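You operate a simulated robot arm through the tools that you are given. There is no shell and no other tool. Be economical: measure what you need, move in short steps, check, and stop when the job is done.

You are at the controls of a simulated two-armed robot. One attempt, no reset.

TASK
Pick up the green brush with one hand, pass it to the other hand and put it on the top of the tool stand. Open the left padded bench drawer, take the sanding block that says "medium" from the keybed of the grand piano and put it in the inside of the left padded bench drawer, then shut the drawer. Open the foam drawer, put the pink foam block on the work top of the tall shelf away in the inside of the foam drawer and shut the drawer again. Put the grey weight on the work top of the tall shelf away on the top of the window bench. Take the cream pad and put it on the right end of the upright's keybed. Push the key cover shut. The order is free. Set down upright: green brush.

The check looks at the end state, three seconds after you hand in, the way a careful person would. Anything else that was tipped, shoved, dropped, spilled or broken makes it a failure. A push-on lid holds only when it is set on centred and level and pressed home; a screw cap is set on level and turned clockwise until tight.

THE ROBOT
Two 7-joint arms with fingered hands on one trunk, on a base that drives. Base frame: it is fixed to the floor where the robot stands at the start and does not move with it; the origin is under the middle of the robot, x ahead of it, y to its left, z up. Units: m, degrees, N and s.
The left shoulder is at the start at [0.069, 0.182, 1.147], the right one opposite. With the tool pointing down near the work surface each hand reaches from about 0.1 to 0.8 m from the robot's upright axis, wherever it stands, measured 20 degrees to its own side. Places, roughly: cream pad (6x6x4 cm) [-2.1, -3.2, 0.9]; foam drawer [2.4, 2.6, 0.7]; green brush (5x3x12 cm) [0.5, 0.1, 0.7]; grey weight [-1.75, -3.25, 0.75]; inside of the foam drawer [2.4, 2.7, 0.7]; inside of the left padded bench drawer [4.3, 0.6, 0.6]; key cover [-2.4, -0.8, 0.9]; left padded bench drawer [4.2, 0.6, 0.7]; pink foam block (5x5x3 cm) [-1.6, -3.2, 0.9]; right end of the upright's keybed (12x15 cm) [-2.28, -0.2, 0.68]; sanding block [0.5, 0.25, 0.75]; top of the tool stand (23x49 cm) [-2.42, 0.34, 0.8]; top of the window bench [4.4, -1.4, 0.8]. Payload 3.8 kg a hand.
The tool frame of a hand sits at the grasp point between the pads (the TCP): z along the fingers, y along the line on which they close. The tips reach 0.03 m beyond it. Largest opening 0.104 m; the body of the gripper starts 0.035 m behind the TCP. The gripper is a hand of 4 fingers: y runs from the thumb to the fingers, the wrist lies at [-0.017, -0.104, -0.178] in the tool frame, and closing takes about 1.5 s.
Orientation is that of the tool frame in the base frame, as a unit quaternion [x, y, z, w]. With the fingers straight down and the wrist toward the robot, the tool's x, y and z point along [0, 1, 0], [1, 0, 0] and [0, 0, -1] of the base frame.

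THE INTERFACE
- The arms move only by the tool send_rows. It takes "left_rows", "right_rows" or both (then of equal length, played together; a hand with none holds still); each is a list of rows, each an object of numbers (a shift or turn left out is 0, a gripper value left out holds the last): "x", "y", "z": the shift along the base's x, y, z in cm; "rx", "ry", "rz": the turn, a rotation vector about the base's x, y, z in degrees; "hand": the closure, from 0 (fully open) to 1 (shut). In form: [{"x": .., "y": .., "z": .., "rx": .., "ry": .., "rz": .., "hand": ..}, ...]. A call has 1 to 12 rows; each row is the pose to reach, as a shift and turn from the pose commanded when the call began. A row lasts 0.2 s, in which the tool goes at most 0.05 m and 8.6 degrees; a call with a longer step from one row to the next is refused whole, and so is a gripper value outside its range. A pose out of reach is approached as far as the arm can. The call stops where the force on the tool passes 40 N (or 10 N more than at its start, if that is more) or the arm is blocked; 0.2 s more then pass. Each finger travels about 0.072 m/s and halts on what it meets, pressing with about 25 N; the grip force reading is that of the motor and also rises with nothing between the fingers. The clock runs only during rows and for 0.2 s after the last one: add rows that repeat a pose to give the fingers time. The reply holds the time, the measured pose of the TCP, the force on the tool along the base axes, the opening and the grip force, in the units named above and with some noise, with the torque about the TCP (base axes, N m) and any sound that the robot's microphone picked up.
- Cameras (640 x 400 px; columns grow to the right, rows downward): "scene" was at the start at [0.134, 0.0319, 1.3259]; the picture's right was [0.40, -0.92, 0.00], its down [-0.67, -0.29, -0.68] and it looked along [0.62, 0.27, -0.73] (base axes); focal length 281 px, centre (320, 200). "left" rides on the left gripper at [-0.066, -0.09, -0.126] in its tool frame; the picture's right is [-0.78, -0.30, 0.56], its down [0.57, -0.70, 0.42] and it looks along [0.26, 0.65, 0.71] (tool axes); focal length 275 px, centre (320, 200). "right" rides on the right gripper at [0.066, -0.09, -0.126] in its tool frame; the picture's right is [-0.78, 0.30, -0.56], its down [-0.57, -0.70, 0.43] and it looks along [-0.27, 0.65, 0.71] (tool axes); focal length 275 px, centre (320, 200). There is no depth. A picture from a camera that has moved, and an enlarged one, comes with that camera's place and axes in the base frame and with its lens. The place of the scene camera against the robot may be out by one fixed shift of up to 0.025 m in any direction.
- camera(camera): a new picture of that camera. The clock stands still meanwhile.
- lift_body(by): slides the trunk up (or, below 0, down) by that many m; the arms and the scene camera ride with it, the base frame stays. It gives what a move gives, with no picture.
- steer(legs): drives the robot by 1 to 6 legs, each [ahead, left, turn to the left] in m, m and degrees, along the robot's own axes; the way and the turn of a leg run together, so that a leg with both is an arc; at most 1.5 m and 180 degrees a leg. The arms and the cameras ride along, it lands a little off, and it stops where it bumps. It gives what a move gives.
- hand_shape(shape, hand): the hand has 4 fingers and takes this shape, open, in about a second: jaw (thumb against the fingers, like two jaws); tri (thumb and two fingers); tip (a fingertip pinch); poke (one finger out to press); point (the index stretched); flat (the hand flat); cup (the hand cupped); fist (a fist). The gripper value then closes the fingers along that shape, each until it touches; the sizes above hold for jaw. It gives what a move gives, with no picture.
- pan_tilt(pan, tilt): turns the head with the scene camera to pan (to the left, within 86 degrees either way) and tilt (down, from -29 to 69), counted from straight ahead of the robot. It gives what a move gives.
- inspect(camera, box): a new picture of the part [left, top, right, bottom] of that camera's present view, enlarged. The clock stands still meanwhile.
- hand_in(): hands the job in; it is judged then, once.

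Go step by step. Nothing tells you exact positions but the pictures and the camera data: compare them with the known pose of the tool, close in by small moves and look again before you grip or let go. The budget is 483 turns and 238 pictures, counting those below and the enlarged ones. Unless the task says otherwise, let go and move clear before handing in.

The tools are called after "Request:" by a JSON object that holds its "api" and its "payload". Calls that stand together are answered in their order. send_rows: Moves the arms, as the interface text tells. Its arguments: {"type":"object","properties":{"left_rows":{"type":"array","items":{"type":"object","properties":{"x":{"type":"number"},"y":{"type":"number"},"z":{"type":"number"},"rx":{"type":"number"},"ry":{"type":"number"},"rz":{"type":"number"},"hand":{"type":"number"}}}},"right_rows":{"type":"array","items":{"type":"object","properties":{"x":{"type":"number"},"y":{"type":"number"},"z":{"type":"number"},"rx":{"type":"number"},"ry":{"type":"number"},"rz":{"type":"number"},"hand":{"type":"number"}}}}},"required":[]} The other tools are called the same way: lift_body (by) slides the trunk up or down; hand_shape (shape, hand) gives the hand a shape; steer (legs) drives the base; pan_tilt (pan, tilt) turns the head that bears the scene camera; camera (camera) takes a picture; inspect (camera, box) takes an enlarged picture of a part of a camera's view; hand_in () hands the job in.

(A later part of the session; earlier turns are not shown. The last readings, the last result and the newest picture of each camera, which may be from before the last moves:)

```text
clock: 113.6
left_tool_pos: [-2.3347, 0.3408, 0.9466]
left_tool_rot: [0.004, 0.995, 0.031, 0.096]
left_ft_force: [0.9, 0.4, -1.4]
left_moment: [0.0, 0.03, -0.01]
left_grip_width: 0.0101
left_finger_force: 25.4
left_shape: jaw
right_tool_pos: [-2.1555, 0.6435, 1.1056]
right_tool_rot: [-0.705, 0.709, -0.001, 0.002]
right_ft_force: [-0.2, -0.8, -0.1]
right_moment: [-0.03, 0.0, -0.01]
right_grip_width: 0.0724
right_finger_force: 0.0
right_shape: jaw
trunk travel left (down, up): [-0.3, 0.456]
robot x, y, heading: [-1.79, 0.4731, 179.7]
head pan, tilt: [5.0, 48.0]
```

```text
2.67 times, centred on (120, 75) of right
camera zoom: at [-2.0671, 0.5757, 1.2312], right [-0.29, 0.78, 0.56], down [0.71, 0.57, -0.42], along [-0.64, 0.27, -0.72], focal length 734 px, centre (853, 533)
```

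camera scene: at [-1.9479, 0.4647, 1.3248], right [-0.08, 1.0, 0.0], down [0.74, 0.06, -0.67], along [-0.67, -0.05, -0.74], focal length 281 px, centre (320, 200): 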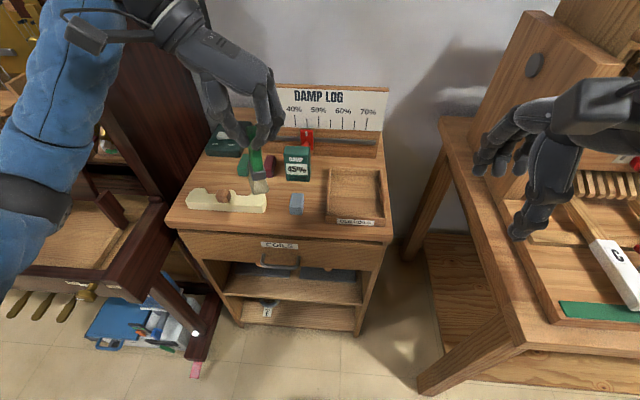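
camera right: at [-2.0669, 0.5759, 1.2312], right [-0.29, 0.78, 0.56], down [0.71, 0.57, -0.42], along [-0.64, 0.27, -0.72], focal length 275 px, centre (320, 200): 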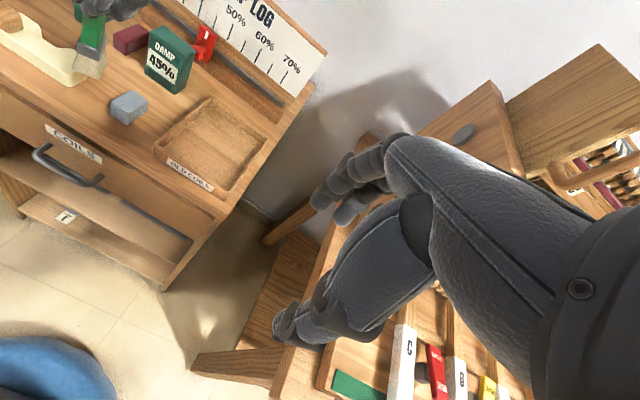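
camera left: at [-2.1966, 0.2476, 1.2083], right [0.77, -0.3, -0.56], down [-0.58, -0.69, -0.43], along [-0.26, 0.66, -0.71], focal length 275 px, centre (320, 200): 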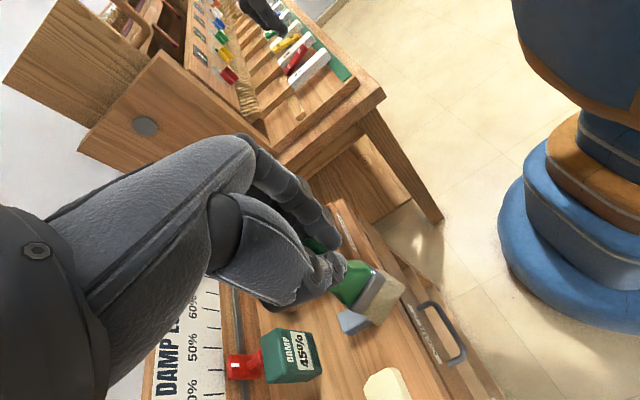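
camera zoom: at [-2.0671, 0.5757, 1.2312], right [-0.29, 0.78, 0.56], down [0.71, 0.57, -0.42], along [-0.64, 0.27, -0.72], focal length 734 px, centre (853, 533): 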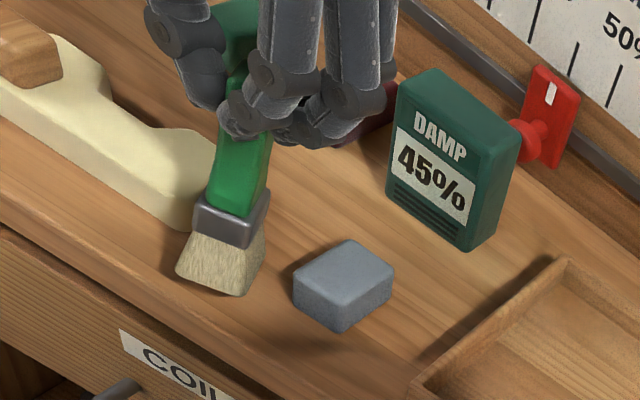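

Request:
{"api": "send_rows", "payload": {"left_rows": [{"z": -0.2}, {"z": -0.4}, {"z": -0.4}]}}

```text
clock: 114.4
left_tool_pos: [-2.3349, 0.3406, 0.9405]
left_tool_rot: [0.004, 0.995, 0.03, 0.096]
left_ft_force: [0.2, -1.5, -1.0]
left_moment: [0.01, 0.02, -0.02]
left_grip_width: 0.0104
left_finger_force: 25.0
left_shape: jaw
right_tool_pos: [-2.1557, 0.6434, 1.1056]
right_tool_rot: [-0.704, 0.71, 0.0, 0.001]
right_ft_force: [0.0, 0.0, 0.6]
right_moment: [-0.01, -0.03, 0.0]
right_grip_width: 0.0722
right_finger_force: 0.0
right_shape: jaw
trunk travel left (down, up): [-0.3, 0.456]
robot x, y, heading: [-1.7847, 0.4705, 179.7]
head pan, tilt: [5.0, 48.0]
```

Request:
{"api": "send_rows", "payload": {"left_rows": [{"z": -0.2}, {"z": -0.4}, {"z": -0.4}]}}

Request:
{"api": "inspect", "payload": {"camera": "right", "box": [0, 0, 240, 150]}}

```text
clock: 115.2
left_tool_pos: [-2.3355, 0.341, 0.9384]
left_tool_rot: [0.004, 0.995, 0.032, 0.096]
left_ft_force: [0.0, -0.5, -0.3]
left_moment: [-0.01, 0.03, 0.01]
left_grip_width: 0.0101
left_finger_force: 25.5
left_shape: jaw
right_tool_pos: [-2.156, 0.6417, 1.1063]
right_tool_rot: [-0.705, 0.709, -0.001, 0.002]
right_ft_force: [0.5, 0.0, 0.0]
right_moment: [-0.01, 0.01, -0.01]
right_grip_width: 0.0727
right_finger_force: 0.1
right_shape: jaw
trunk travel left (down, up): [-0.3, 0.456]
robot x, y, heading: [-1.7833, 0.4688, 179.4]
head pan, tilt: [5.0, 48.0]
```

```text
2.67 times, centred on (120, 75) of right
camera zoom: at [-2.0671, 0.5757, 1.2312], right [-0.29, 0.78, 0.56], down [0.71, 0.57, -0.42], along [-0.64, 0.27, -0.72], focal length 734 px, centre (853, 533)
```

zoom: 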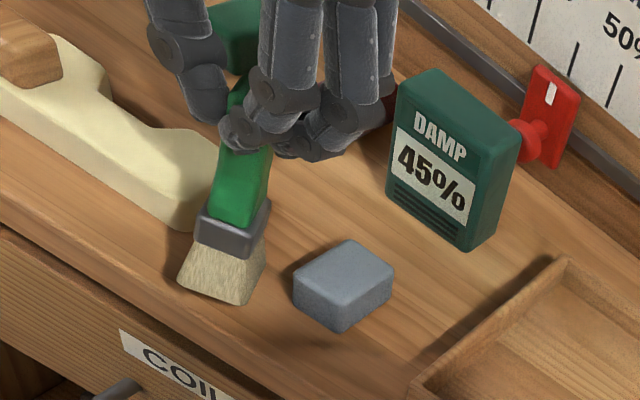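

Request:
{"api": "send_rows", "payload": {"left_rows": [{"z": -0.2}, {"z": -0.4}, {"z": -0.6}, {"z": -0.6}]}}

```text
clock: 116.2
left_tool_pos: [-2.3357, 0.3411, 0.9318]
left_tool_rot: [0.005, 0.995, 0.03, 0.096]
left_ft_force: [-1.2, -0.5, -0.2]
left_moment: [-0.02, 0.01, 0.0]
left_grip_width: 0.0102
left_finger_force: 25.1
left_shape: jaw
right_tool_pos: [-2.1558, 0.6415, 1.1058]
right_tool_rot: [-0.705, 0.71, 0.0, 0.002]
right_ft_force: [-0.4, -0.1, 0.8]
right_moment: [-0.02, 0.01, 0.06]
right_grip_width: 0.0724
right_finger_force: 0.1
right_shape: jaw
trunk travel left (down, up): [-0.3, 0.456]
robot x, y, heading: [-1.7861, 0.4721, 179.4]
head pan, tilt: [5.0, 48.0]
```

Request:
{"api": "send_rows", "payload": {"left_rows": [{"z": -0.2}, {"z": -0.4}, {"z": -0.6}, {"z": -0.6}]}}

Request:
{"api": "inspect", "payload": {"camera": "right", "box": [0, 0, 240, 150]}}

Request:
{"api": "inspect", "payload": {"camera": "scene", "box": [160, 110, 400, 260]}}

```text
clock: 117.2
left_tool_pos: [-2.3364, 0.3407, 0.9256]
left_tool_rot: [0.004, 0.995, 0.031, 0.096]
left_ft_force: [-1.1, 0.6, -0.9]
left_moment: [0.01, 0.05, 0.02]
left_grip_width: 0.0101
left_finger_force: 25.1
left_shape: jaw
right_tool_pos: [-2.1559, 0.6427, 1.1046]
right_tool_rot: [-0.705, 0.71, 0.0, 0.002]
right_ft_force: [-0.2, 0.0, 0.0]
right_moment: [0.0, 0.03, 0.0]
right_grip_width: 0.0726
right_finger_force: 0.0
right_shape: jaw
trunk travel left (down, up): [-0.3, 0.456]
robot x, y, heading: [-1.7882, 0.4705, 179.5]
head pan, tilt: [5.0, 48.0]
```

```text
2.67 times, centred on (120, 75) of right
camera zoom: at [-2.0671, 0.5757, 1.2312], right [-0.29, 0.78, 0.56], down [0.71, 0.57, -0.42], along [-0.64, 0.27, -0.72], focal length 734 px, centre (853, 533)
```

zoom: 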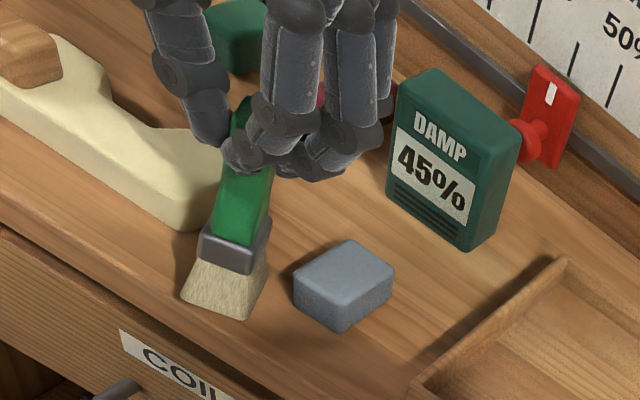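

```text
2.67 times, centred on (280, 185) of scene
camera zoom: at [-1.9481, 0.4647, 1.3247], right [-0.08, 1.0, 0.0], down [0.74, 0.06, -0.67], along [-0.67, -0.05, -0.74], focal length 750 px, centre (427, 240)
```

zoom: 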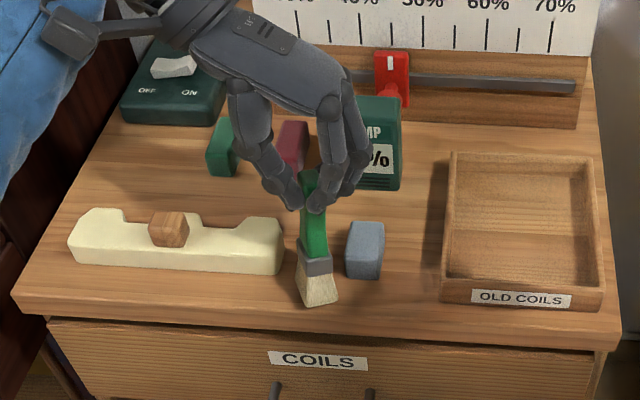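

Request:
{"api": "send_rows", "payload": {"left_rows": [{"x": -0.6, "y": -0.4}, {"x": -0.6, "y": -0.4, "z": -0.3}, {"x": -0.6, "y": -0.4, "z": -0.5}, {"x": -0.6, "y": -0.4, "z": -0.5}]}}

Request:
{"api": "send_rows", "payload": {"left_rows": [{"z": -0.2}, {"z": -0.4}, {"z": -0.4}]}}

Request:
{"api": "inspect", "payload": {"camera": "right", "box": [0, 0, 240, 150]}}

```text
clock: 118.2
left_tool_pos: [-2.3406, 0.3365, 0.925]
left_tool_rot: [0.004, 0.995, 0.031, 0.093]
left_ft_force: [1.6, 0.9, 18.6]
left_moment: [0.13, -0.08, -0.04]
left_grip_width: 0.011
left_finger_force: 25.1
left_shape: jaw
right_tool_pos: [-2.1536, 0.6443, 1.1059]
right_tool_rot: [-0.705, 0.709, -0.001, 0.001]
right_ft_force: [0.3, 0.0, -0.1]
right_moment: [0.01, -0.02, -0.01]
right_grip_width: 0.0727
right_finger_force: 0.0
right_shape: jaw
trunk travel left (down, up): [-0.3, 0.456]
robot x, y, heading: [-1.7844, 0.4719, 179.6]
head pan, tilt: [5.0, 48.0]
```

```text
clock: 119.0
left_tool_pos: [-2.3394, 0.3375, 0.9221]
left_tool_rot: [0.006, 0.995, 0.034, 0.092]
left_ft_force: [3.6, 1.7, 38.7]
left_moment: [0.24, -0.15, -0.11]
left_grip_width: 0.0124
left_finger_force: 25.1
left_shape: jaw
right_tool_pos: [-2.1533, 0.6437, 1.1072]
right_tool_rot: [-0.705, 0.709, -0.001, 0.0]
right_ft_force: [-0.5, 0.6, 0.4]
right_moment: [0.02, 0.01, 0.03]
right_grip_width: 0.0726
right_finger_force: 0.1
right_shape: jaw
trunk travel left (down, up): [-0.3, 0.456]
robot x, y, heading: [-1.7856, 0.4719, 179.6]
head pan, tilt: [5.0, 48.0]
```

```text
2.67 times, centred on (120, 75) of right
camera zoom: at [-2.0633, 0.5766, 1.2323], right [-0.29, 0.78, 0.56], down [0.71, 0.57, -0.42], along [-0.65, 0.27, -0.71], focal length 734 px, centre (853, 533)
```

zoom: 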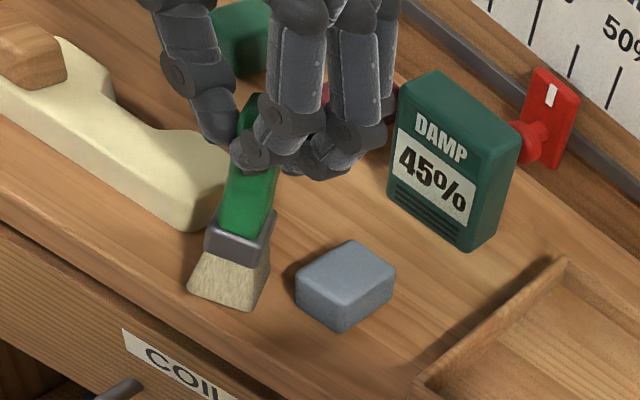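

Contact is made; I ease off, then open slowly.

Request:
{"api": "send_rows", "payload": {"left_rows": [{"z": 0.4}, {"z": 0.7}, {"z": 0.7, "hand": 0.9}, {"z": 0.7, "hand": 0.8}, {"z": 0.7, "hand": 0.7}, {"z": 0.7, "hand": 0.65}, {"z": 0.7, "hand": 0.65}]}}

Request:
{"api": "inspect", "payload": {"camera": "right", "box": [0, 0, 240, 150]}}

Request:
{"api": "inspect", "payload": {"camera": "scene", "box": [160, 110, 400, 260]}}

```text
clock: 120.6
left_tool_pos: [-2.3424, 0.3361, 0.9233]
left_tool_rot: [0.004, 0.995, 0.03, 0.096]
left_ft_force: [-0.5, 0.0, -0.5]
left_moment: [0.02, 0.01, 0.02]
left_grip_width: 0.0359
left_finger_force: 0.1
left_shape: jaw
right_tool_pos: [-2.1556, 0.6432, 1.105]
right_tool_rot: [-0.705, 0.709, 0.0, 0.001]
right_ft_force: [0.0, -0.3, -0.8]
right_moment: [0.02, -0.02, 0.05]
right_grip_width: 0.0723
right_finger_force: 0.1
right_shape: jaw
trunk travel left (down, up): [-0.3, 0.456]
robot x, y, heading: [-1.7868, 0.4714, 179.5]
head pan, tilt: [5.0, 48.0]
```

```text
2.67 times, centred on (120, 75) of right
camera zoom: at [-2.067, 0.5757, 1.2312], right [-0.29, 0.78, 0.56], down [0.71, 0.57, -0.42], along [-0.64, 0.27, -0.72], focal length 734 px, centre (853, 533)
```

zoom: 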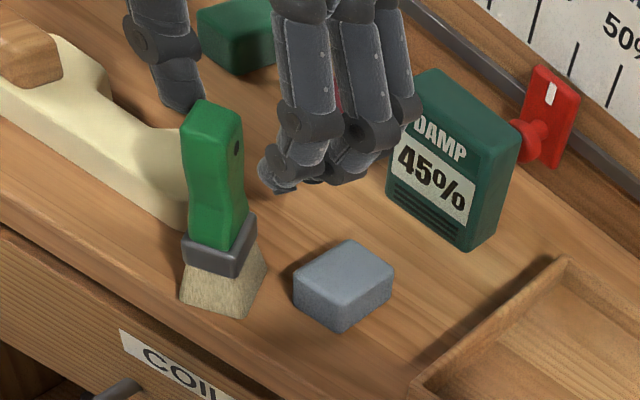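

```text
2.67 times, centred on (280, 185) of scene
camera zoom: at [-1.9479, 0.4648, 1.3247], right [-0.08, 1.0, 0.0], down [0.74, 0.06, -0.67], along [-0.67, -0.05, -0.74], focal length 750 px, centre (427, 240)
```

zoom: 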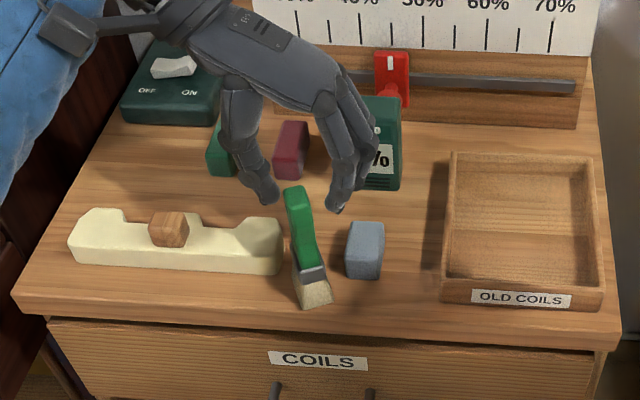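

The brush settled plumb (top and bottom at (-2.325, 0.336)). I raise the hand straight up and check.

Request:
{"api": "send_rows", "payload": {"left_rows": [{"hand": 0.5}, {"z": 3}, {"z": 6}, {"z": 10}, {"z": 14}, {"z": 16, "x": 4}, {"z": 16, "x": 8}]}}

Request:
{"api": "camera", "payload": {"camera": "scene"}}

Request:
{"api": "inspect", "payload": {"camera": "right", "box": [0, 0, 240, 150]}}

```text
clock: 122.2
left_tool_pos: [-2.2624, 0.3387, 1.0861]
left_tool_rot: [0.004, 0.995, 0.031, 0.095]
left_ft_force: [0.0, -0.4, 0.4]
left_moment: [-0.01, 0.05, 0.01]
left_grip_width: 0.0518
left_finger_force: 0.0
left_shape: jaw
right_tool_pos: [-2.1565, 0.643, 1.1067]
right_tool_rot: [-0.704, 0.71, -0.001, 0.002]
right_ft_force: [0.1, 0.7, -0.5]
right_moment: [-0.02, -0.05, 0.01]
right_grip_width: 0.0727
right_finger_force: 0.1
right_shape: jaw
trunk travel left (down, up): [-0.3, 0.456]
robot x, y, heading: [-1.7826, 0.4736, 179.6]
head pan, tilt: [5.0, 48.0]
```

```text
164 pictures are left
camera scene: at [-1.9477, 0.4647, 1.3247], right [-0.08, 1.0, 0.0], down [0.74, 0.06, -0.67], along [-0.67, -0.05, -0.74], focal length 281 px, centre (320, 200)
```

scene: 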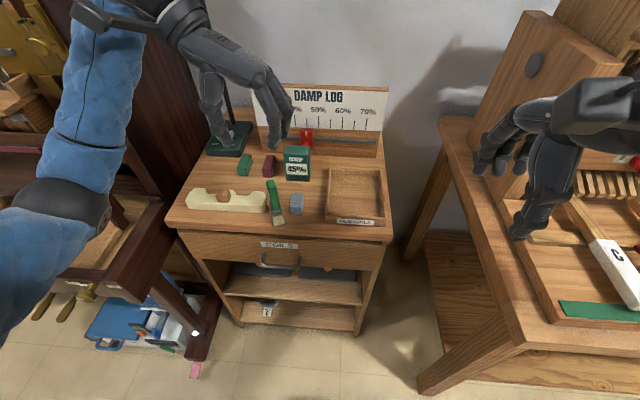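

```text
2.67 times, centred on (120, 75) of right
camera zoom: at [-2.0667, 0.5757, 1.2313], right [-0.29, 0.78, 0.56], down [0.71, 0.57, -0.42], along [-0.64, 0.27, -0.72], focal length 734 px, centre (853, 533)
```

zoom: 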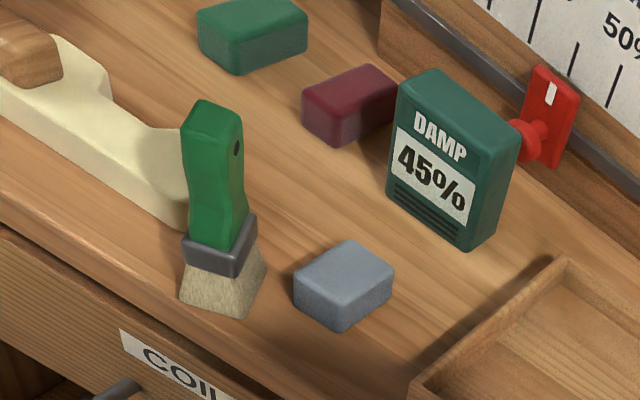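

The brush stands securely on the tool stand. Next, the tall shelf: I restore the left hand's orientation, back off, turn and look toward the shelf.

Request:
{"api": "steer", "payload": {"legs": [[-0.28, 0, 0]]}}

Request:
{"api": "send_rows", "payload": {"left_rows": [{"ry": 8}, {"ry": 11, "rx": -3}, {"ry": 11, "rx": -3, "hand": 0.2}]}}

Request:
{"api": "send_rows", "payload": {"left_rows": [{"rz": 8.2}, {"rz": 16.4}, {"rz": 24.6}, {"rz": 32.8}, {"rz": 41}, {"rz": 49.2}, {"rz": 57.4}, {"rz": 65.6}, {"rz": 73.8, "x": 3}, {"rz": 82, "x": 6}, {"rz": 90, "x": 9}, {"rz": 90, "x": 9}]}}

Request:
{"api": "steer", "payload": {"legs": [[0, 0, 90]]}}

Request:
{"api": "pan_tilt", "payload": {"pan": 0, "tilt": 30}}

Request:
{"api": "camera", "payload": {"camera": "scene"}}

```text
clock: 124.2
left_tool_pos: [-1.9812, 0.3373, 1.0861]
left_tool_rot: [0.004, 0.995, 0.03, 0.094]
left_ft_force: [-0.2, 0.2, -1.6]
left_moment: [-0.02, 0.03, 0.02]
left_grip_width: 0.0516
left_finger_force: 0.1
left_shape: jaw
right_tool_pos: [-1.8749, 0.6424, 1.1053]
right_tool_rot: [-0.705, 0.709, -0.001, 0.002]
right_ft_force: [0.2, -0.8, 0.6]
right_moment: [0.0, 0.01, -0.01]
right_grip_width: 0.0725
right_finger_force: 0.1
right_shape: jaw
trunk travel left (down, up): [-0.3, 0.456]
robot x, y, heading: [-1.501, 0.4689, 179.6]
head pan, tilt: [5.0, 48.0]
```

```text
clock: 125.0
left_tool_pos: [-1.9834, 0.3363, 1.0847]
left_tool_rot: [0.005, 1.0, 0.003, -0.001]
left_ft_force: [-0.1, 0.0, 0.5]
left_moment: [0.0, -0.02, 0.01]
left_grip_width: 0.0829
left_finger_force: 0.0
left_shape: jaw
right_tool_pos: [-1.8766, 0.6416, 1.1049]
right_tool_rot: [-0.705, 0.709, -0.001, 0.002]
right_ft_force: [0.1, -0.1, -0.3]
right_moment: [0.03, 0.0, -0.01]
right_grip_width: 0.0726
right_finger_force: 0.0
right_shape: jaw
trunk travel left (down, up): [-0.3, 0.456]
robot x, y, heading: [-1.5038, 0.4707, 179.4]
head pan, tilt: [5.0, 48.0]
```

```text
clock: 127.5
left_tool_pos: [-1.8926, 0.3365, 1.0843]
left_tool_rot: [-0.704, 0.71, 0.003, -0.002]
left_ft_force: [-0.4, -0.6, 0.0]
left_moment: [0.0, -0.02, -0.01]
left_grip_width: 0.0829
left_finger_force: 0.1
left_shape: jaw
right_tool_pos: [-1.8764, 0.6403, 1.1046]
right_tool_rot: [-0.704, 0.71, -0.001, 0.003]
right_ft_force: [-0.6, 0.1, 0.5]
right_moment: [-0.02, 0.0, -0.01]
right_grip_width: 0.0726
right_finger_force: 0.0
right_shape: jaw
trunk travel left (down, up): [-0.3, 0.456]
robot x, y, heading: [-1.5037, 0.4677, 179.8]
head pan, tilt: [5.0, 48.0]
```

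```text
clock: 131.8
left_tool_pos: [-1.3706, 0.0816, 1.0838]
left_tool_rot: [1.0, -0.002, 0.0, 0.003]
left_ft_force: [0.3, -0.6, 1.1]
left_moment: [0.0, 0.0, 0.02]
left_grip_width: 0.083
left_finger_force: 0.0
left_shape: jaw
right_tool_pos: [-1.6741, 0.0973, 1.1043]
right_tool_rot: [1.0, -0.001, -0.001, -0.001]
right_ft_force: [-0.6, -0.1, 0.0]
right_moment: [-0.01, -0.01, 0.02]
right_grip_width: 0.0726
right_finger_force: 0.3
right_shape: jaw
trunk travel left (down, up): [-0.3, 0.456]
robot x, y, heading: [-1.5036, 0.4723, -90.0]
head pan, tilt: [5.0, 48.0]
```

```text
clock: 132.6
left_tool_pos: [-1.372, 0.0817, 1.0854]
left_tool_rot: [1.0, -0.001, 0.0, 0.003]
left_ft_force: [-0.4, -0.9, 0.4]
left_moment: [-0.01, -0.01, 0.03]
left_grip_width: 0.0833
left_finger_force: 0.1
left_shape: jaw
right_tool_pos: [-1.6751, 0.0971, 1.1062]
right_tool_rot: [1.0, -0.001, -0.001, -0.002]
right_ft_force: [-0.5, 0.9, -0.5]
right_moment: [0.0, 0.0, 0.01]
right_grip_width: 0.0727
right_finger_force: 0.1
right_shape: jaw
trunk travel left (down, up): [-0.3, 0.456]
robot x, y, heading: [-1.503, 0.4679, -90.2]
head pan, tilt: [0.0, 30.0]
```

```text
162 pictures are left
camera scene: at [-1.517, 0.3054, 1.3514], right [-1.0, 0.0, 0.0], down [0.0, 0.5, -0.87], along [0.0, -0.87, -0.5], focal length 281 px, centre (320, 200)
```

scene: 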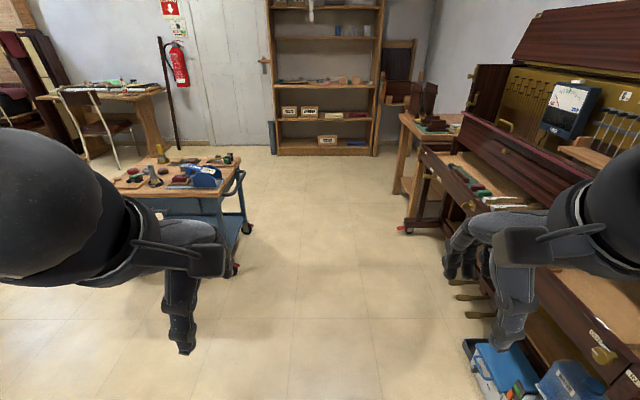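

The corridor to the shelf runs between the cart and the upright. I drive down at x ≈ -1.68 to about y = -2.1.

Request:
{"api": "steer", "payload": {"legs": [[0.3, -0.17, 0], [1.2, 0, 0], [1.0, 0, 0]]}}

Request:
{"api": "pan_tilt", "payload": {"pan": 0, "tilt": 30}}

Request:
{"api": "camera", "payload": {"camera": "scene"}}

```text
clock: 145.3
left_tool_pos: [-1.5364, -2.4273, 1.0856]
left_tool_rot: [1.0, 0.006, 0.001, 0.003]
left_ft_force: [0.3, -0.4, -0.7]
left_moment: [0.01, 0.02, 0.0]
left_grip_width: 0.0833
left_finger_force: 0.0
left_shape: jaw
right_tool_pos: [-1.8396, -2.4157, 1.1051]
right_tool_rot: [1.0, 0.007, 0.0, -0.002]
right_ft_force: [-1.0, 0.7, -0.4]
right_moment: [0.02, 0.02, 0.0]
right_grip_width: 0.0727
right_finger_force: 0.1
right_shape: jaw
trunk travel left (down, up): [-0.3, 0.456]
robot x, y, heading: [-1.6762, -2.0408, -89.2]
head pan, tilt: [0.0, 30.0]
```

```text
clock: 145.9
left_tool_pos: [-1.5358, -2.4265, 1.0851]
left_tool_rot: [1.0, 0.006, 0.0, 0.003]
left_ft_force: [-0.1, 0.3, -0.1]
left_moment: [-0.01, -0.05, 0.0]
left_grip_width: 0.0829
left_finger_force: 0.0
left_shape: jaw
right_tool_pos: [-1.8399, -2.4156, 1.106]
right_tool_rot: [1.0, 0.007, -0.001, -0.002]
right_ft_force: [0.7, -0.1, -0.9]
right_moment: [-0.02, 0.0, 0.0]
right_grip_width: 0.0724
right_finger_force: 0.0
right_shape: jaw
trunk travel left (down, up): [-0.3, 0.456]
robot x, y, heading: [-1.6803, -2.0401, -89.4]
head pan, tilt: [0.0, 30.0]
```

```text
161 pictures are left
camera scene: at [-1.6854, -2.2045, 1.3515], right [-1.0, -0.01, 0.0], down [-0.01, 0.5, -0.87], along [0.01, -0.87, -0.5], focal length 281 px, centre (320, 200)
```

scene: 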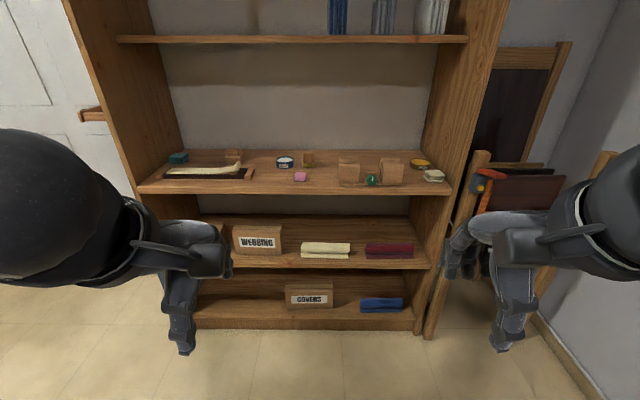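

Request:
{"api": "inspect", "payload": {"camera": "scene", "box": [130, 130, 460, 210]}}

```text
1.94 times, centred on (295, 170) of scene
camera zoom: at [-1.6854, -2.2045, 1.3515], right [-1.0, -0.01, 0.0], down [-0.01, 0.5, -0.87], along [0.01, -0.87, -0.5], focal length 545 px, centre (368, 258)
```

zoom: 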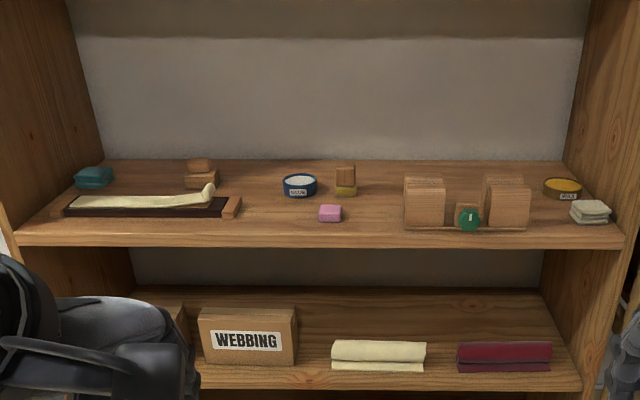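

The pink foam and (at right) the cream pad are visible on the work top; the grey weight isn't obvious yet. I drive closer for a better look.

Request:
{"api": "steer", "payload": {"legs": [[0.5, 0, -0.6]]}}

Request:
{"api": "pan_tilt", "payload": {"pan": -15, "tilt": 35}}

Request:
{"api": "camera", "payload": {"camera": "scene"}}

Request:
{"api": "inspect", "payload": {"camera": "scene", "box": [150, 100, 500, 260]}}

```text
clock: 148.9
left_tool_pos: [-1.5393, -2.9319, 1.0851]
left_tool_rot: [1.0, -0.003, 0.0, 0.004]
left_ft_force: [0.6, 1.1, 0.2]
left_moment: [0.05, 0.01, 0.01]
left_grip_width: 0.0831
left_finger_force: 0.0
left_shape: jaw
right_tool_pos: [-1.8443, -2.9158, 1.1053]
right_tool_rot: [1.0, 0.0, -0.001, -0.002]
right_ft_force: [-0.6, -0.5, 0.1]
right_moment: [-0.01, 0.0, 0.02]
right_grip_width: 0.0725
right_finger_force: 0.0
right_shape: jaw
trunk travel left (down, up): [-0.3, 0.456]
robot x, y, heading: [-1.6781, -2.5466, -90.1]
head pan, tilt: [0.0, 30.0]
```

```text
clock: 149.7
left_tool_pos: [-1.5389, -2.93, 1.0864]
left_tool_rot: [1.0, -0.003, -0.001, 0.004]
left_ft_force: [0.2, -0.4, 0.1]
left_moment: [-0.02, 0.01, 0.0]
left_grip_width: 0.0829
left_finger_force: 0.1
left_shape: jaw
right_tool_pos: [-1.8436, -2.9145, 1.1045]
right_tool_rot: [1.0, 0.0, -0.001, -0.002]
right_ft_force: [-0.5, -0.1, -0.1]
right_moment: [0.01, 0.01, 0.0]
right_grip_width: 0.0726
right_finger_force: 0.1
right_shape: jaw
trunk travel left (down, up): [-0.3, 0.456]
robot x, y, heading: [-1.6699, -2.542, -90.3]
head pan, tilt: [-15.0, 35.0]
```

```text
159 pictures are left
camera scene: at [-1.7078, -2.7013, 1.3437], right [-0.97, 0.26, 0.0], down [0.15, 0.55, -0.82], along [-0.21, -0.79, -0.57], focal length 281 px, centre (320, 200)
```

scene: 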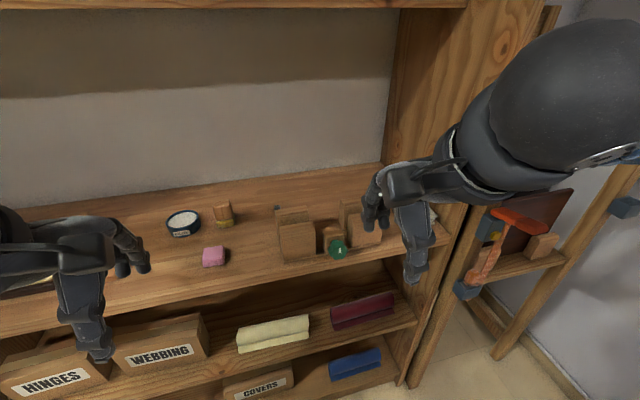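

```text
1.83 times, centred on (325, 180) of scene
camera zoom: at [-1.7078, -2.7013, 1.3437], right [-0.97, 0.26, 0.0], down [0.15, 0.55, -0.82], along [-0.21, -0.79, -0.57], focal length 514 px, centre (311, 237)
```

zoom: 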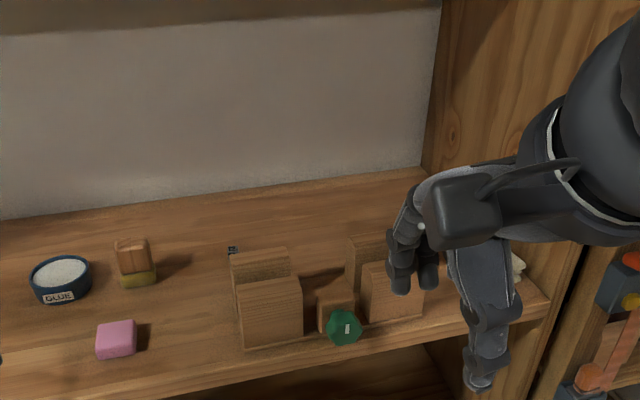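

Something dark peeks out behind the left wooden block; I raise the trunk for a steeper view.

Request:
{"api": "lift_body", "payload": {"by": 0.25}}

Request:
{"api": "pan_tilt", "payload": {"pan": -10, "tilt": 48}}

Request:
{"api": "camera", "payload": {"camera": "scene"}}

```text
clock: 152.2
left_tool_pos: [-1.5389, -2.9307, 1.3353]
left_tool_rot: [1.0, -0.003, 0.0, 0.003]
left_ft_force: [1.0, -0.3, 0.4]
left_moment: [-0.01, 0.01, 0.03]
left_grip_width: 0.0829
left_finger_force: 0.1
left_shape: jaw
right_tool_pos: [-1.8437, -2.9165, 1.3544]
right_tool_rot: [1.0, -0.001, -0.002, -0.002]
right_ft_force: [0.1, 0.2, -0.1]
right_moment: [-0.02, -0.03, -0.03]
right_grip_width: 0.0726
right_finger_force: 0.0
right_shape: jaw
trunk travel left (down, up): [-0.55, 0.206]
robot x, y, heading: [-1.6713, -2.543, -90.0]
head pan, tilt: [-15.0, 35.0]
```

```text
clock: 153.0
left_tool_pos: [-1.5402, -2.9303, 1.3348]
left_tool_rot: [1.0, -0.003, 0.0, 0.005]
left_ft_force: [0.3, -0.6, 1.1]
left_moment: [0.0, 0.01, 0.01]
left_grip_width: 0.0833
left_finger_force: 0.1
left_shape: jaw
right_tool_pos: [-1.8435, -2.9148, 1.3551]
right_tool_rot: [1.0, -0.001, 0.001, -0.002]
right_ft_force: [-0.2, -0.1, 0.8]
right_moment: [0.03, -0.03, 0.01]
right_grip_width: 0.0728
right_finger_force: 0.0
right_shape: jaw
trunk travel left (down, up): [-0.55, 0.206]
robot x, y, heading: [-1.6713, -2.5464, -89.8]
head pan, tilt: [-10.0, 48.0]
```

```text
157 pictures are left
camera scene: at [-1.6986, -2.6373, 1.5768], right [-0.98, 0.18, 0.0], down [0.13, 0.73, -0.67], along [-0.12, -0.66, -0.74], focal length 281 px, centre (320, 200)
```

scene: 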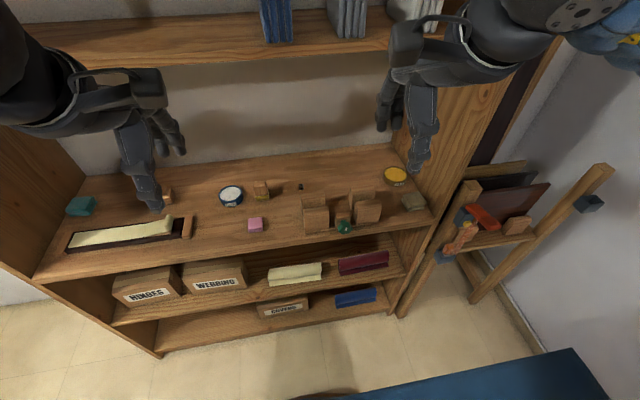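

Request:
{"api": "inspect", "payload": {"camera": "scene", "box": [200, 140, 440, 260]}}

```text
2.67 times, centred on (320, 200) of scene
camera zoom: at [-1.6986, -2.6373, 1.5768], right [-0.98, 0.18, 0.0], down [0.13, 0.73, -0.67], along [-0.12, -0.66, -0.74], focal length 750 px, centre (320, 200)
```

zoom: 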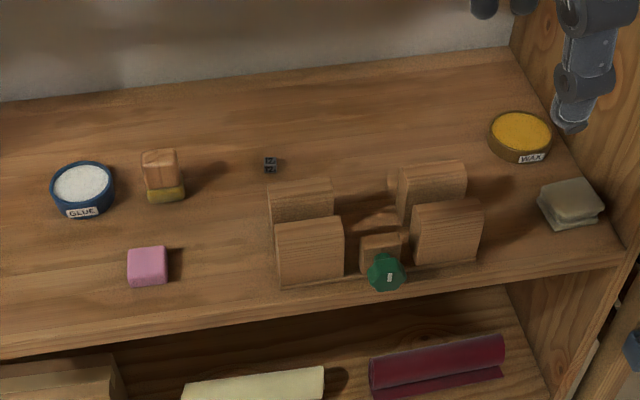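

Request:
{"api": "inspect", "payload": {"camera": "scene", "box": [285, 175, 317, 195]}}

Request:
{"api": "inspect", "payload": {"camera": "scene", "box": [290, 170, 430, 250]}}

```text
16.00 times, centred on (301, 185) of scene
camera zoom: at [-1.6986, -2.6373, 1.5768], right [-0.98, 0.18, 0.0], down [0.13, 0.73, -0.67], along [-0.12, -0.66, -0.74], focal length 4500 px, centre (624, 440)
```

zoom: 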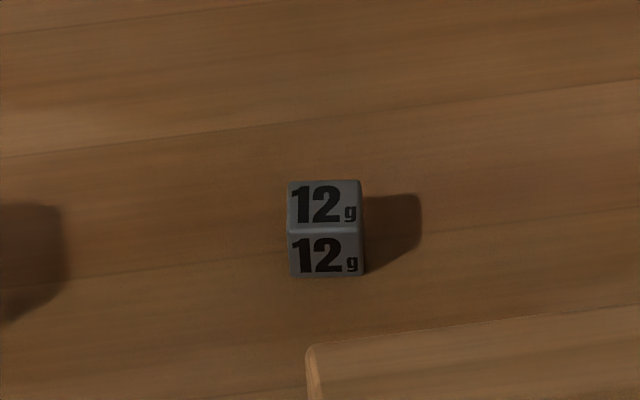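

```text
4.57 times, centred on (360, 210) of scene
camera zoom: at [-1.6986, -2.6373, 1.5768], right [-0.98, 0.18, 0.0], down [0.13, 0.73, -0.67], along [-0.12, -0.66, -0.74], focal length 1286 px, centre (137, 154)
```

zoom: 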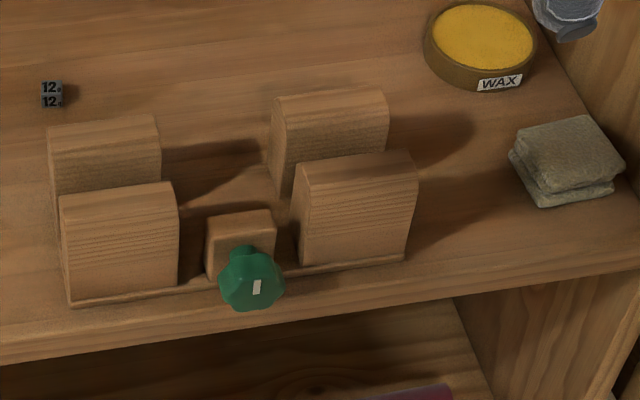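

The weight is a tiny "12 g" grey cube behind the left wooden block, and the cream pad is at about (-2.10, -3.17). I fetch the cream pad first with the right hand: lower the trunk and shift right and ahead.

Request:
{"api": "lift_body", "payload": {"by": -0.25}}

Request:
{"api": "steer", "payload": {"legs": [[0.14, -0.13, 0]]}}

Request:
{"api": "pan_tilt", "payload": {"pan": -30, "tilt": 42}}

Request:
{"api": "camera", "payload": {"camera": "scene"}}

Request:
{"api": "camera", "payload": {"camera": "right"}}

```text
clock: 155.6
left_tool_pos: [-1.5406, -2.9291, 1.085]
left_tool_rot: [1.0, -0.003, 0.0, 0.004]
left_ft_force: [0.0, 0.8, 0.0]
left_moment: [0.03, 0.0, -0.01]
left_grip_width: 0.0831
left_finger_force: 0.0
left_shape: jaw
right_tool_pos: [-1.8426, -2.9162, 1.1056]
right_tool_rot: [1.0, -0.001, -0.002, -0.003]
right_ft_force: [0.6, 0.6, 1.0]
right_moment: [-0.02, 0.02, 0.02]
right_grip_width: 0.0727
right_finger_force: 0.0
right_shape: jaw
trunk travel left (down, up): [-0.3, 0.456]
robot x, y, heading: [-1.6718, -2.542, -90.2]
head pan, tilt: [-10.0, 48.0]
```

```text
clock: 157.1
left_tool_pos: [-1.6709, -3.0732, 1.0851]
left_tool_rot: [1.0, -0.002, 0.0, 0.003]
left_ft_force: [-0.4, -0.8, 0.3]
left_moment: [0.0, -0.04, -0.02]
left_grip_width: 0.083
left_finger_force: 0.1
left_shape: jaw
right_tool_pos: [-1.9749, -3.0587, 1.1058]
right_tool_rot: [1.0, -0.002, 0.0, -0.003]
right_ft_force: [0.0, -0.2, -0.6]
right_moment: [-0.01, -0.04, -0.01]
right_grip_width: 0.0727
right_finger_force: 0.1
right_shape: jaw
trunk travel left (down, up): [-0.3, 0.456]
robot x, y, heading: [-1.8058, -2.6859, -89.9]
head pan, tilt: [-10.0, 48.0]
```

```text
clock: 158.0
left_tool_pos: [-1.6704, -3.0729, 1.0845]
left_tool_rot: [1.0, -0.003, 0.0, 0.003]
left_ft_force: [-0.2, -1.3, -0.7]
left_moment: [-0.01, 0.01, 0.0]
left_grip_width: 0.0831
left_finger_force: 0.1
left_shape: jaw
right_tool_pos: [-1.9744, -3.057, 1.1046]
right_tool_rot: [1.0, -0.001, -0.001, -0.001]
right_ft_force: [0.1, 0.1, 0.1]
right_moment: [-0.02, 0.01, -0.01]
right_grip_width: 0.0725
right_finger_force: 0.0
right_shape: jaw
trunk travel left (down, up): [-0.3, 0.456]
robot x, y, heading: [-1.8086, -2.6861, -90.3]
head pan, tilt: [-30.0, 42.0]
```

```text
153 pictures are left
camera scene: at [-1.8574, -2.8304, 1.3332], right [-0.86, 0.5, 0.0], down [0.34, 0.58, -0.74], along [-0.37, -0.64, -0.67], focal length 281 px, centre (320, 200)
```

scene: 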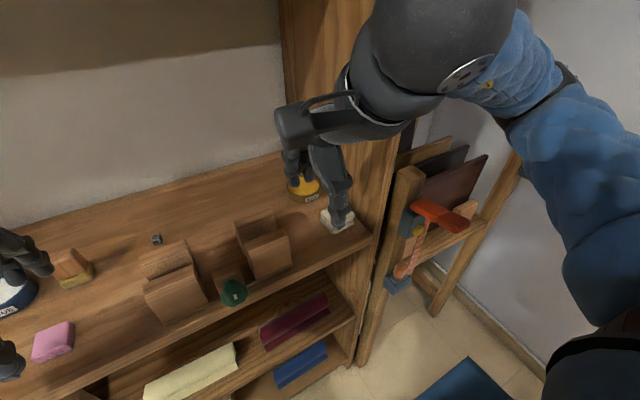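

```text
152 pictures are left
camera right: at [-1.9081, -2.968, 1.2311], right [-0.78, -0.3, 0.56], down [-0.57, 0.7, -0.42], along [-0.27, -0.64, -0.72], focal length 275 px, centre (320, 200)
```

right: 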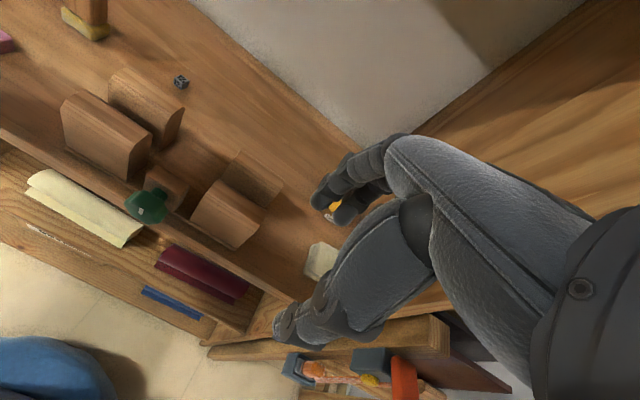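

I open the right hand and bring it above the pad at z ≈ 1.0.

Request:
{"api": "send_rows", "payload": {"right_rows": [{"z": -3, "hand": 0.1}, {"z": -6, "hand": 0}, {"z": -9}, {"z": -10, "x": -4, "y": -3}, {"z": -10, "x": -8, "y": -6}, {"z": -10, "x": -12, "y": -10.5}, {"z": -10, "x": -12, "y": -10.5}]}}

Request:
{"api": "camera", "payload": {"camera": "right"}}

Request:
{"api": "camera", "payload": {"camera": "scene"}}

```text
refused: row 4 steps farther than a row can; nothing moved
```

```text
151 pictures are left
camera right: at [-1.9081, -2.968, 1.2311], right [-0.78, -0.3, 0.56], down [-0.57, 0.7, -0.42], along [-0.27, -0.64, -0.72], focal length 275 px, centre (320, 200)
```

right: 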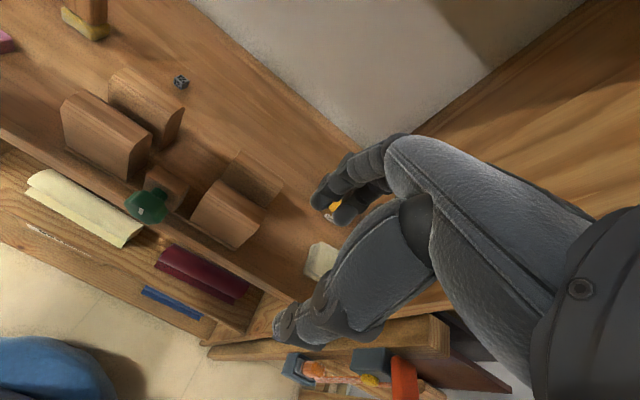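

```text
150 pictures are left
camera scene: at [-1.8574, -2.8304, 1.3332], right [-0.86, 0.5, 0.0], down [0.34, 0.58, -0.74], along [-0.37, -0.64, -0.67], focal length 281 px, centre (320, 200)
```

scene: 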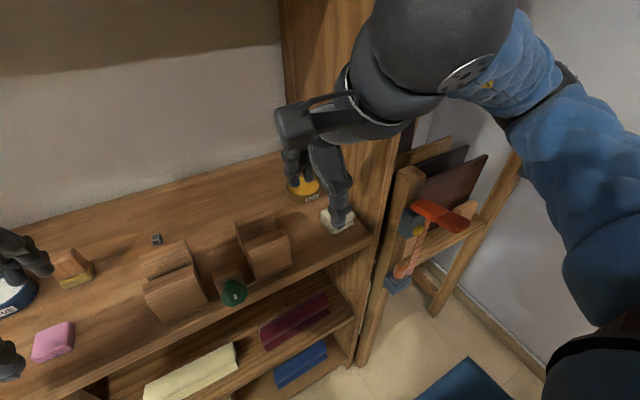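

Request:
{"api": "send_rows", "payload": {"right_rows": [{"z": -3, "hand": 0.1}, {"z": -6, "hand": 0}, {"z": -9}, {"z": -10, "x": -3, "y": -3}, {"z": -10, "x": -6, "y": -6}, {"z": -10, "x": -9, "y": -9}, {"z": -10, "x": -12, "y": -10.5}, {"z": -10, "x": -12, "y": -10.5}]}}

Request:
{"api": "camera", "payload": {"camera": "right"}}

Request:
{"api": "camera", "payload": {"camera": "scene"}}

```text
clock: 159.8
left_tool_pos: [-1.6696, -3.0724, 1.0854]
left_tool_rot: [1.0, -0.003, 0.0, 0.003]
left_ft_force: [-0.2, 0.8, 0.2]
left_moment: [0.03, 0.03, 0.01]
left_grip_width: 0.0831
left_finger_force: 0.1
left_shape: jaw
right_tool_pos: [-2.0933, -3.1642, 1.0046]
right_tool_rot: [1.0, -0.001, -0.001, -0.002]
right_ft_force: [5.0, 0.2, 1.0]
right_moment: [-0.01, 0.51, -0.24]
right_grip_width: 0.1038
right_finger_force: 0.0
right_shape: jaw
right hand out of reach, approached as far as the arm can: row 1, 2, 3, 4
trunk travel left (down, up): [-0.3, 0.456]
robot x, y, heading: [-1.8032, -2.6833, -90.3]
head pan, tilt: [-30.0, 42.0]
```

```text
149 pictures are left
camera right: at [-2.0262, -3.0755, 1.1302], right [-0.78, -0.3, 0.56], down [-0.57, 0.7, -0.42], along [-0.27, -0.65, -0.72], focal length 275 px, centre (320, 200)
```

right: 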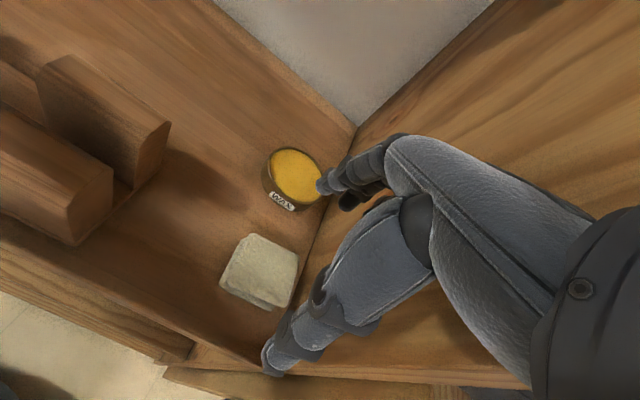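

```text
148 pictures are left
camera scene: at [-1.857, -2.8303, 1.3332], right [-0.86, 0.5, 0.0], down [0.34, 0.58, -0.74], along [-0.37, -0.64, -0.67], focal length 281 px, centre (320, 200)
```

scene: 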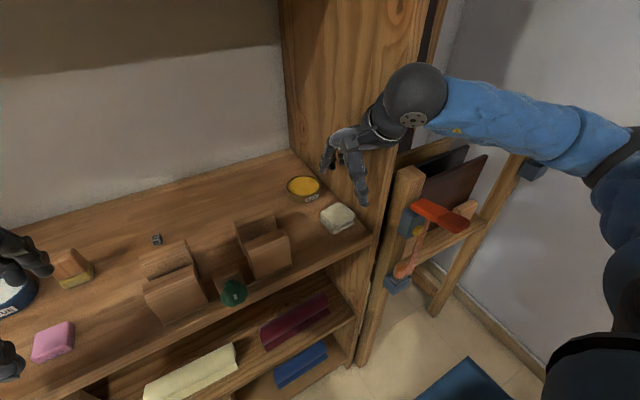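

The hand brushes the side panel, so I shift 2 cm away from it, narrow the opening so as to miss the wax tin, and go down.

Request:
{"api": "send_rows", "payload": {"right_rows": [{"x": 2.2, "y": -0.4, "hand": 0.22}, {"x": 2.2, "y": -0.4, "z": -2}, {"x": 2.2, "y": -0.4, "z": -4}, {"x": 2.2, "y": -0.4, "z": -4}]}}

Request:
{"api": "camera", "payload": {"camera": "right"}}

```text
clock: 160.8
left_tool_pos: [-1.672, -3.0725, 1.0854]
left_tool_rot: [1.0, -0.003, 0.0, 0.005]
left_ft_force: [0.3, 0.3, -0.6]
left_moment: [-0.05, -0.02, -0.02]
left_grip_width: 0.0827
left_finger_force: 0.1
left_shape: jaw
right_tool_pos: [-2.0705, -3.1666, 0.9633]
right_tool_rot: [1.0, -0.001, 0.0, -0.001]
right_ft_force: [-0.5, 0.6, 0.3]
right_moment: [0.01, 0.02, -0.02]
right_grip_width: 0.0814
right_finger_force: 0.2
right_shape: jaw
trunk travel left (down, up): [-0.3, 0.456]
robot x, y, heading: [-1.8037, -2.6849, -90.1]
head pan, tilt: [-30.0, 42.0]
```

```text
147 pictures are left
camera right: at [-2.0055, -3.0776, 1.0896], right [-0.78, -0.3, 0.56], down [-0.57, 0.7, -0.42], along [-0.27, -0.64, -0.72], focal length 275 px, centre (320, 200)
```

right: 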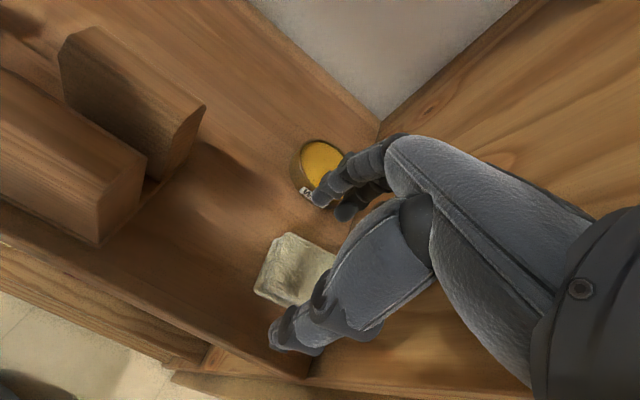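

Request:
{"api": "send_rows", "payload": {"right_rows": [{"y": -0.4, "x": -0.4, "z": -2}, {"y": -0.4, "x": -0.4, "z": -4}, {"y": -0.4, "x": -0.4, "z": -6}, {"y": -0.4, "x": -0.4, "z": -6.5}, {"y": -0.4, "x": -0.4, "z": -6.5}]}}

Request:
{"api": "camera", "payload": {"camera": "right"}}

```text
clock: 162.0
left_tool_pos: [-1.6705, -3.0719, 1.0851]
left_tool_rot: [1.0, -0.003, 0.0, 0.003]
left_ft_force: [0.5, -0.3, 0.2]
left_moment: [0.0, -0.03, 0.01]
left_grip_width: 0.0829
left_finger_force: 0.1
left_shape: jaw
right_tool_pos: [-2.0757, -3.1697, 0.8988]
right_tool_rot: [1.0, -0.001, 0.0, -0.002]
right_ft_force: [0.1, 0.8, -0.8]
right_moment: [-0.01, 0.01, 0.02]
right_grip_width: 0.0814
right_finger_force: 0.1
right_shape: jaw
trunk travel left (down, up): [-0.3, 0.456]
robot x, y, heading: [-1.8028, -2.6863, -90.5]
head pan, tilt: [-30.0, 42.0]
```

```text
146 pictures are left
camera right: at [-2.01, -3.0808, 1.0253], right [-0.78, -0.3, 0.56], down [-0.57, 0.7, -0.42], along [-0.27, -0.64, -0.72], focal length 275 px, centre (320, 200)
```

right: 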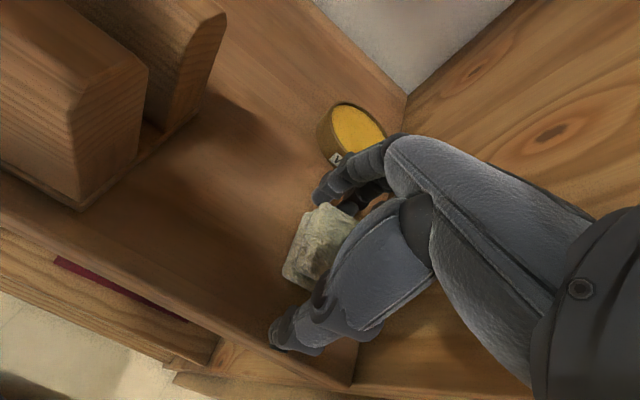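

Thumb and fingers flank the pad. Closing and lifting a little.

Request:
{"api": "send_rows", "payload": {"right_rows": [{"hand": 0.4}, {"hand": 0.6}, {"hand": 0.8}, {"hand": 1}, {"hand": 1}, {"hand": 1}, {"hand": 1}, {"z": 1.5}, {"z": 4}, {"z": 6}, {"z": 6}]}}

Request:
{"api": "camera", "payload": {"camera": "right"}}

Request:
{"api": "camera", "payload": {"camera": "scene"}}

```text
clock: 164.4
left_tool_pos: [-1.6706, -3.0721, 1.0862]
left_tool_rot: [1.0, -0.003, 0.001, 0.004]
left_ft_force: [-0.4, 0.8, -0.2]
left_moment: [0.0, -0.01, -0.01]
left_grip_width: 0.0829
left_finger_force: 0.1
left_shape: jaw
right_tool_pos: [-2.077, -3.1683, 0.96]
right_tool_rot: [1.0, -0.001, -0.001, -0.003]
right_ft_force: [-0.2, 0.3, 0.0]
right_moment: [-0.03, -0.04, 0.02]
right_grip_width: 0.0491
right_finger_force: 25.1
right_shape: jaw
trunk travel left (down, up): [-0.3, 0.456]
robot x, y, heading: [-1.8057, -2.6861, -90.3]
head pan, tilt: [-30.0, 42.0]
```

```text
145 pictures are left
camera right: at [-2.0108, -3.0795, 1.0861], right [-0.78, -0.3, 0.56], down [-0.57, 0.7, -0.42], along [-0.27, -0.64, -0.72], focal length 275 px, centre (320, 200)
```

right: 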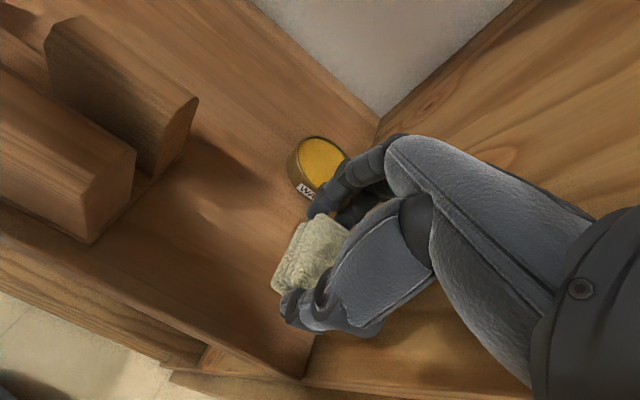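

```text
144 pictures are left
camera scene: at [-1.8575, -2.8303, 1.3332], right [-0.86, 0.5, 0.0], down [0.34, 0.58, -0.74], along [-0.37, -0.64, -0.67], focal length 281 px, centre (320, 200)
```

scene: 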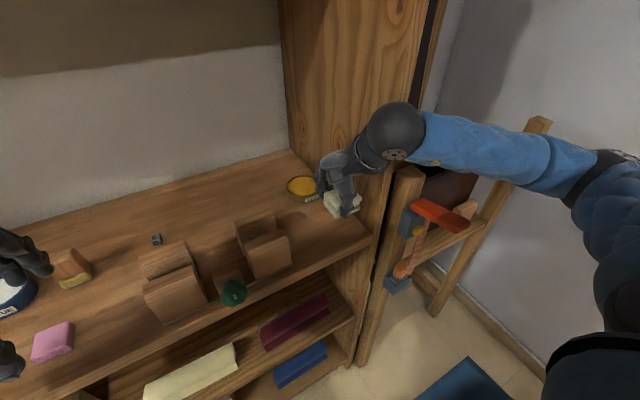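

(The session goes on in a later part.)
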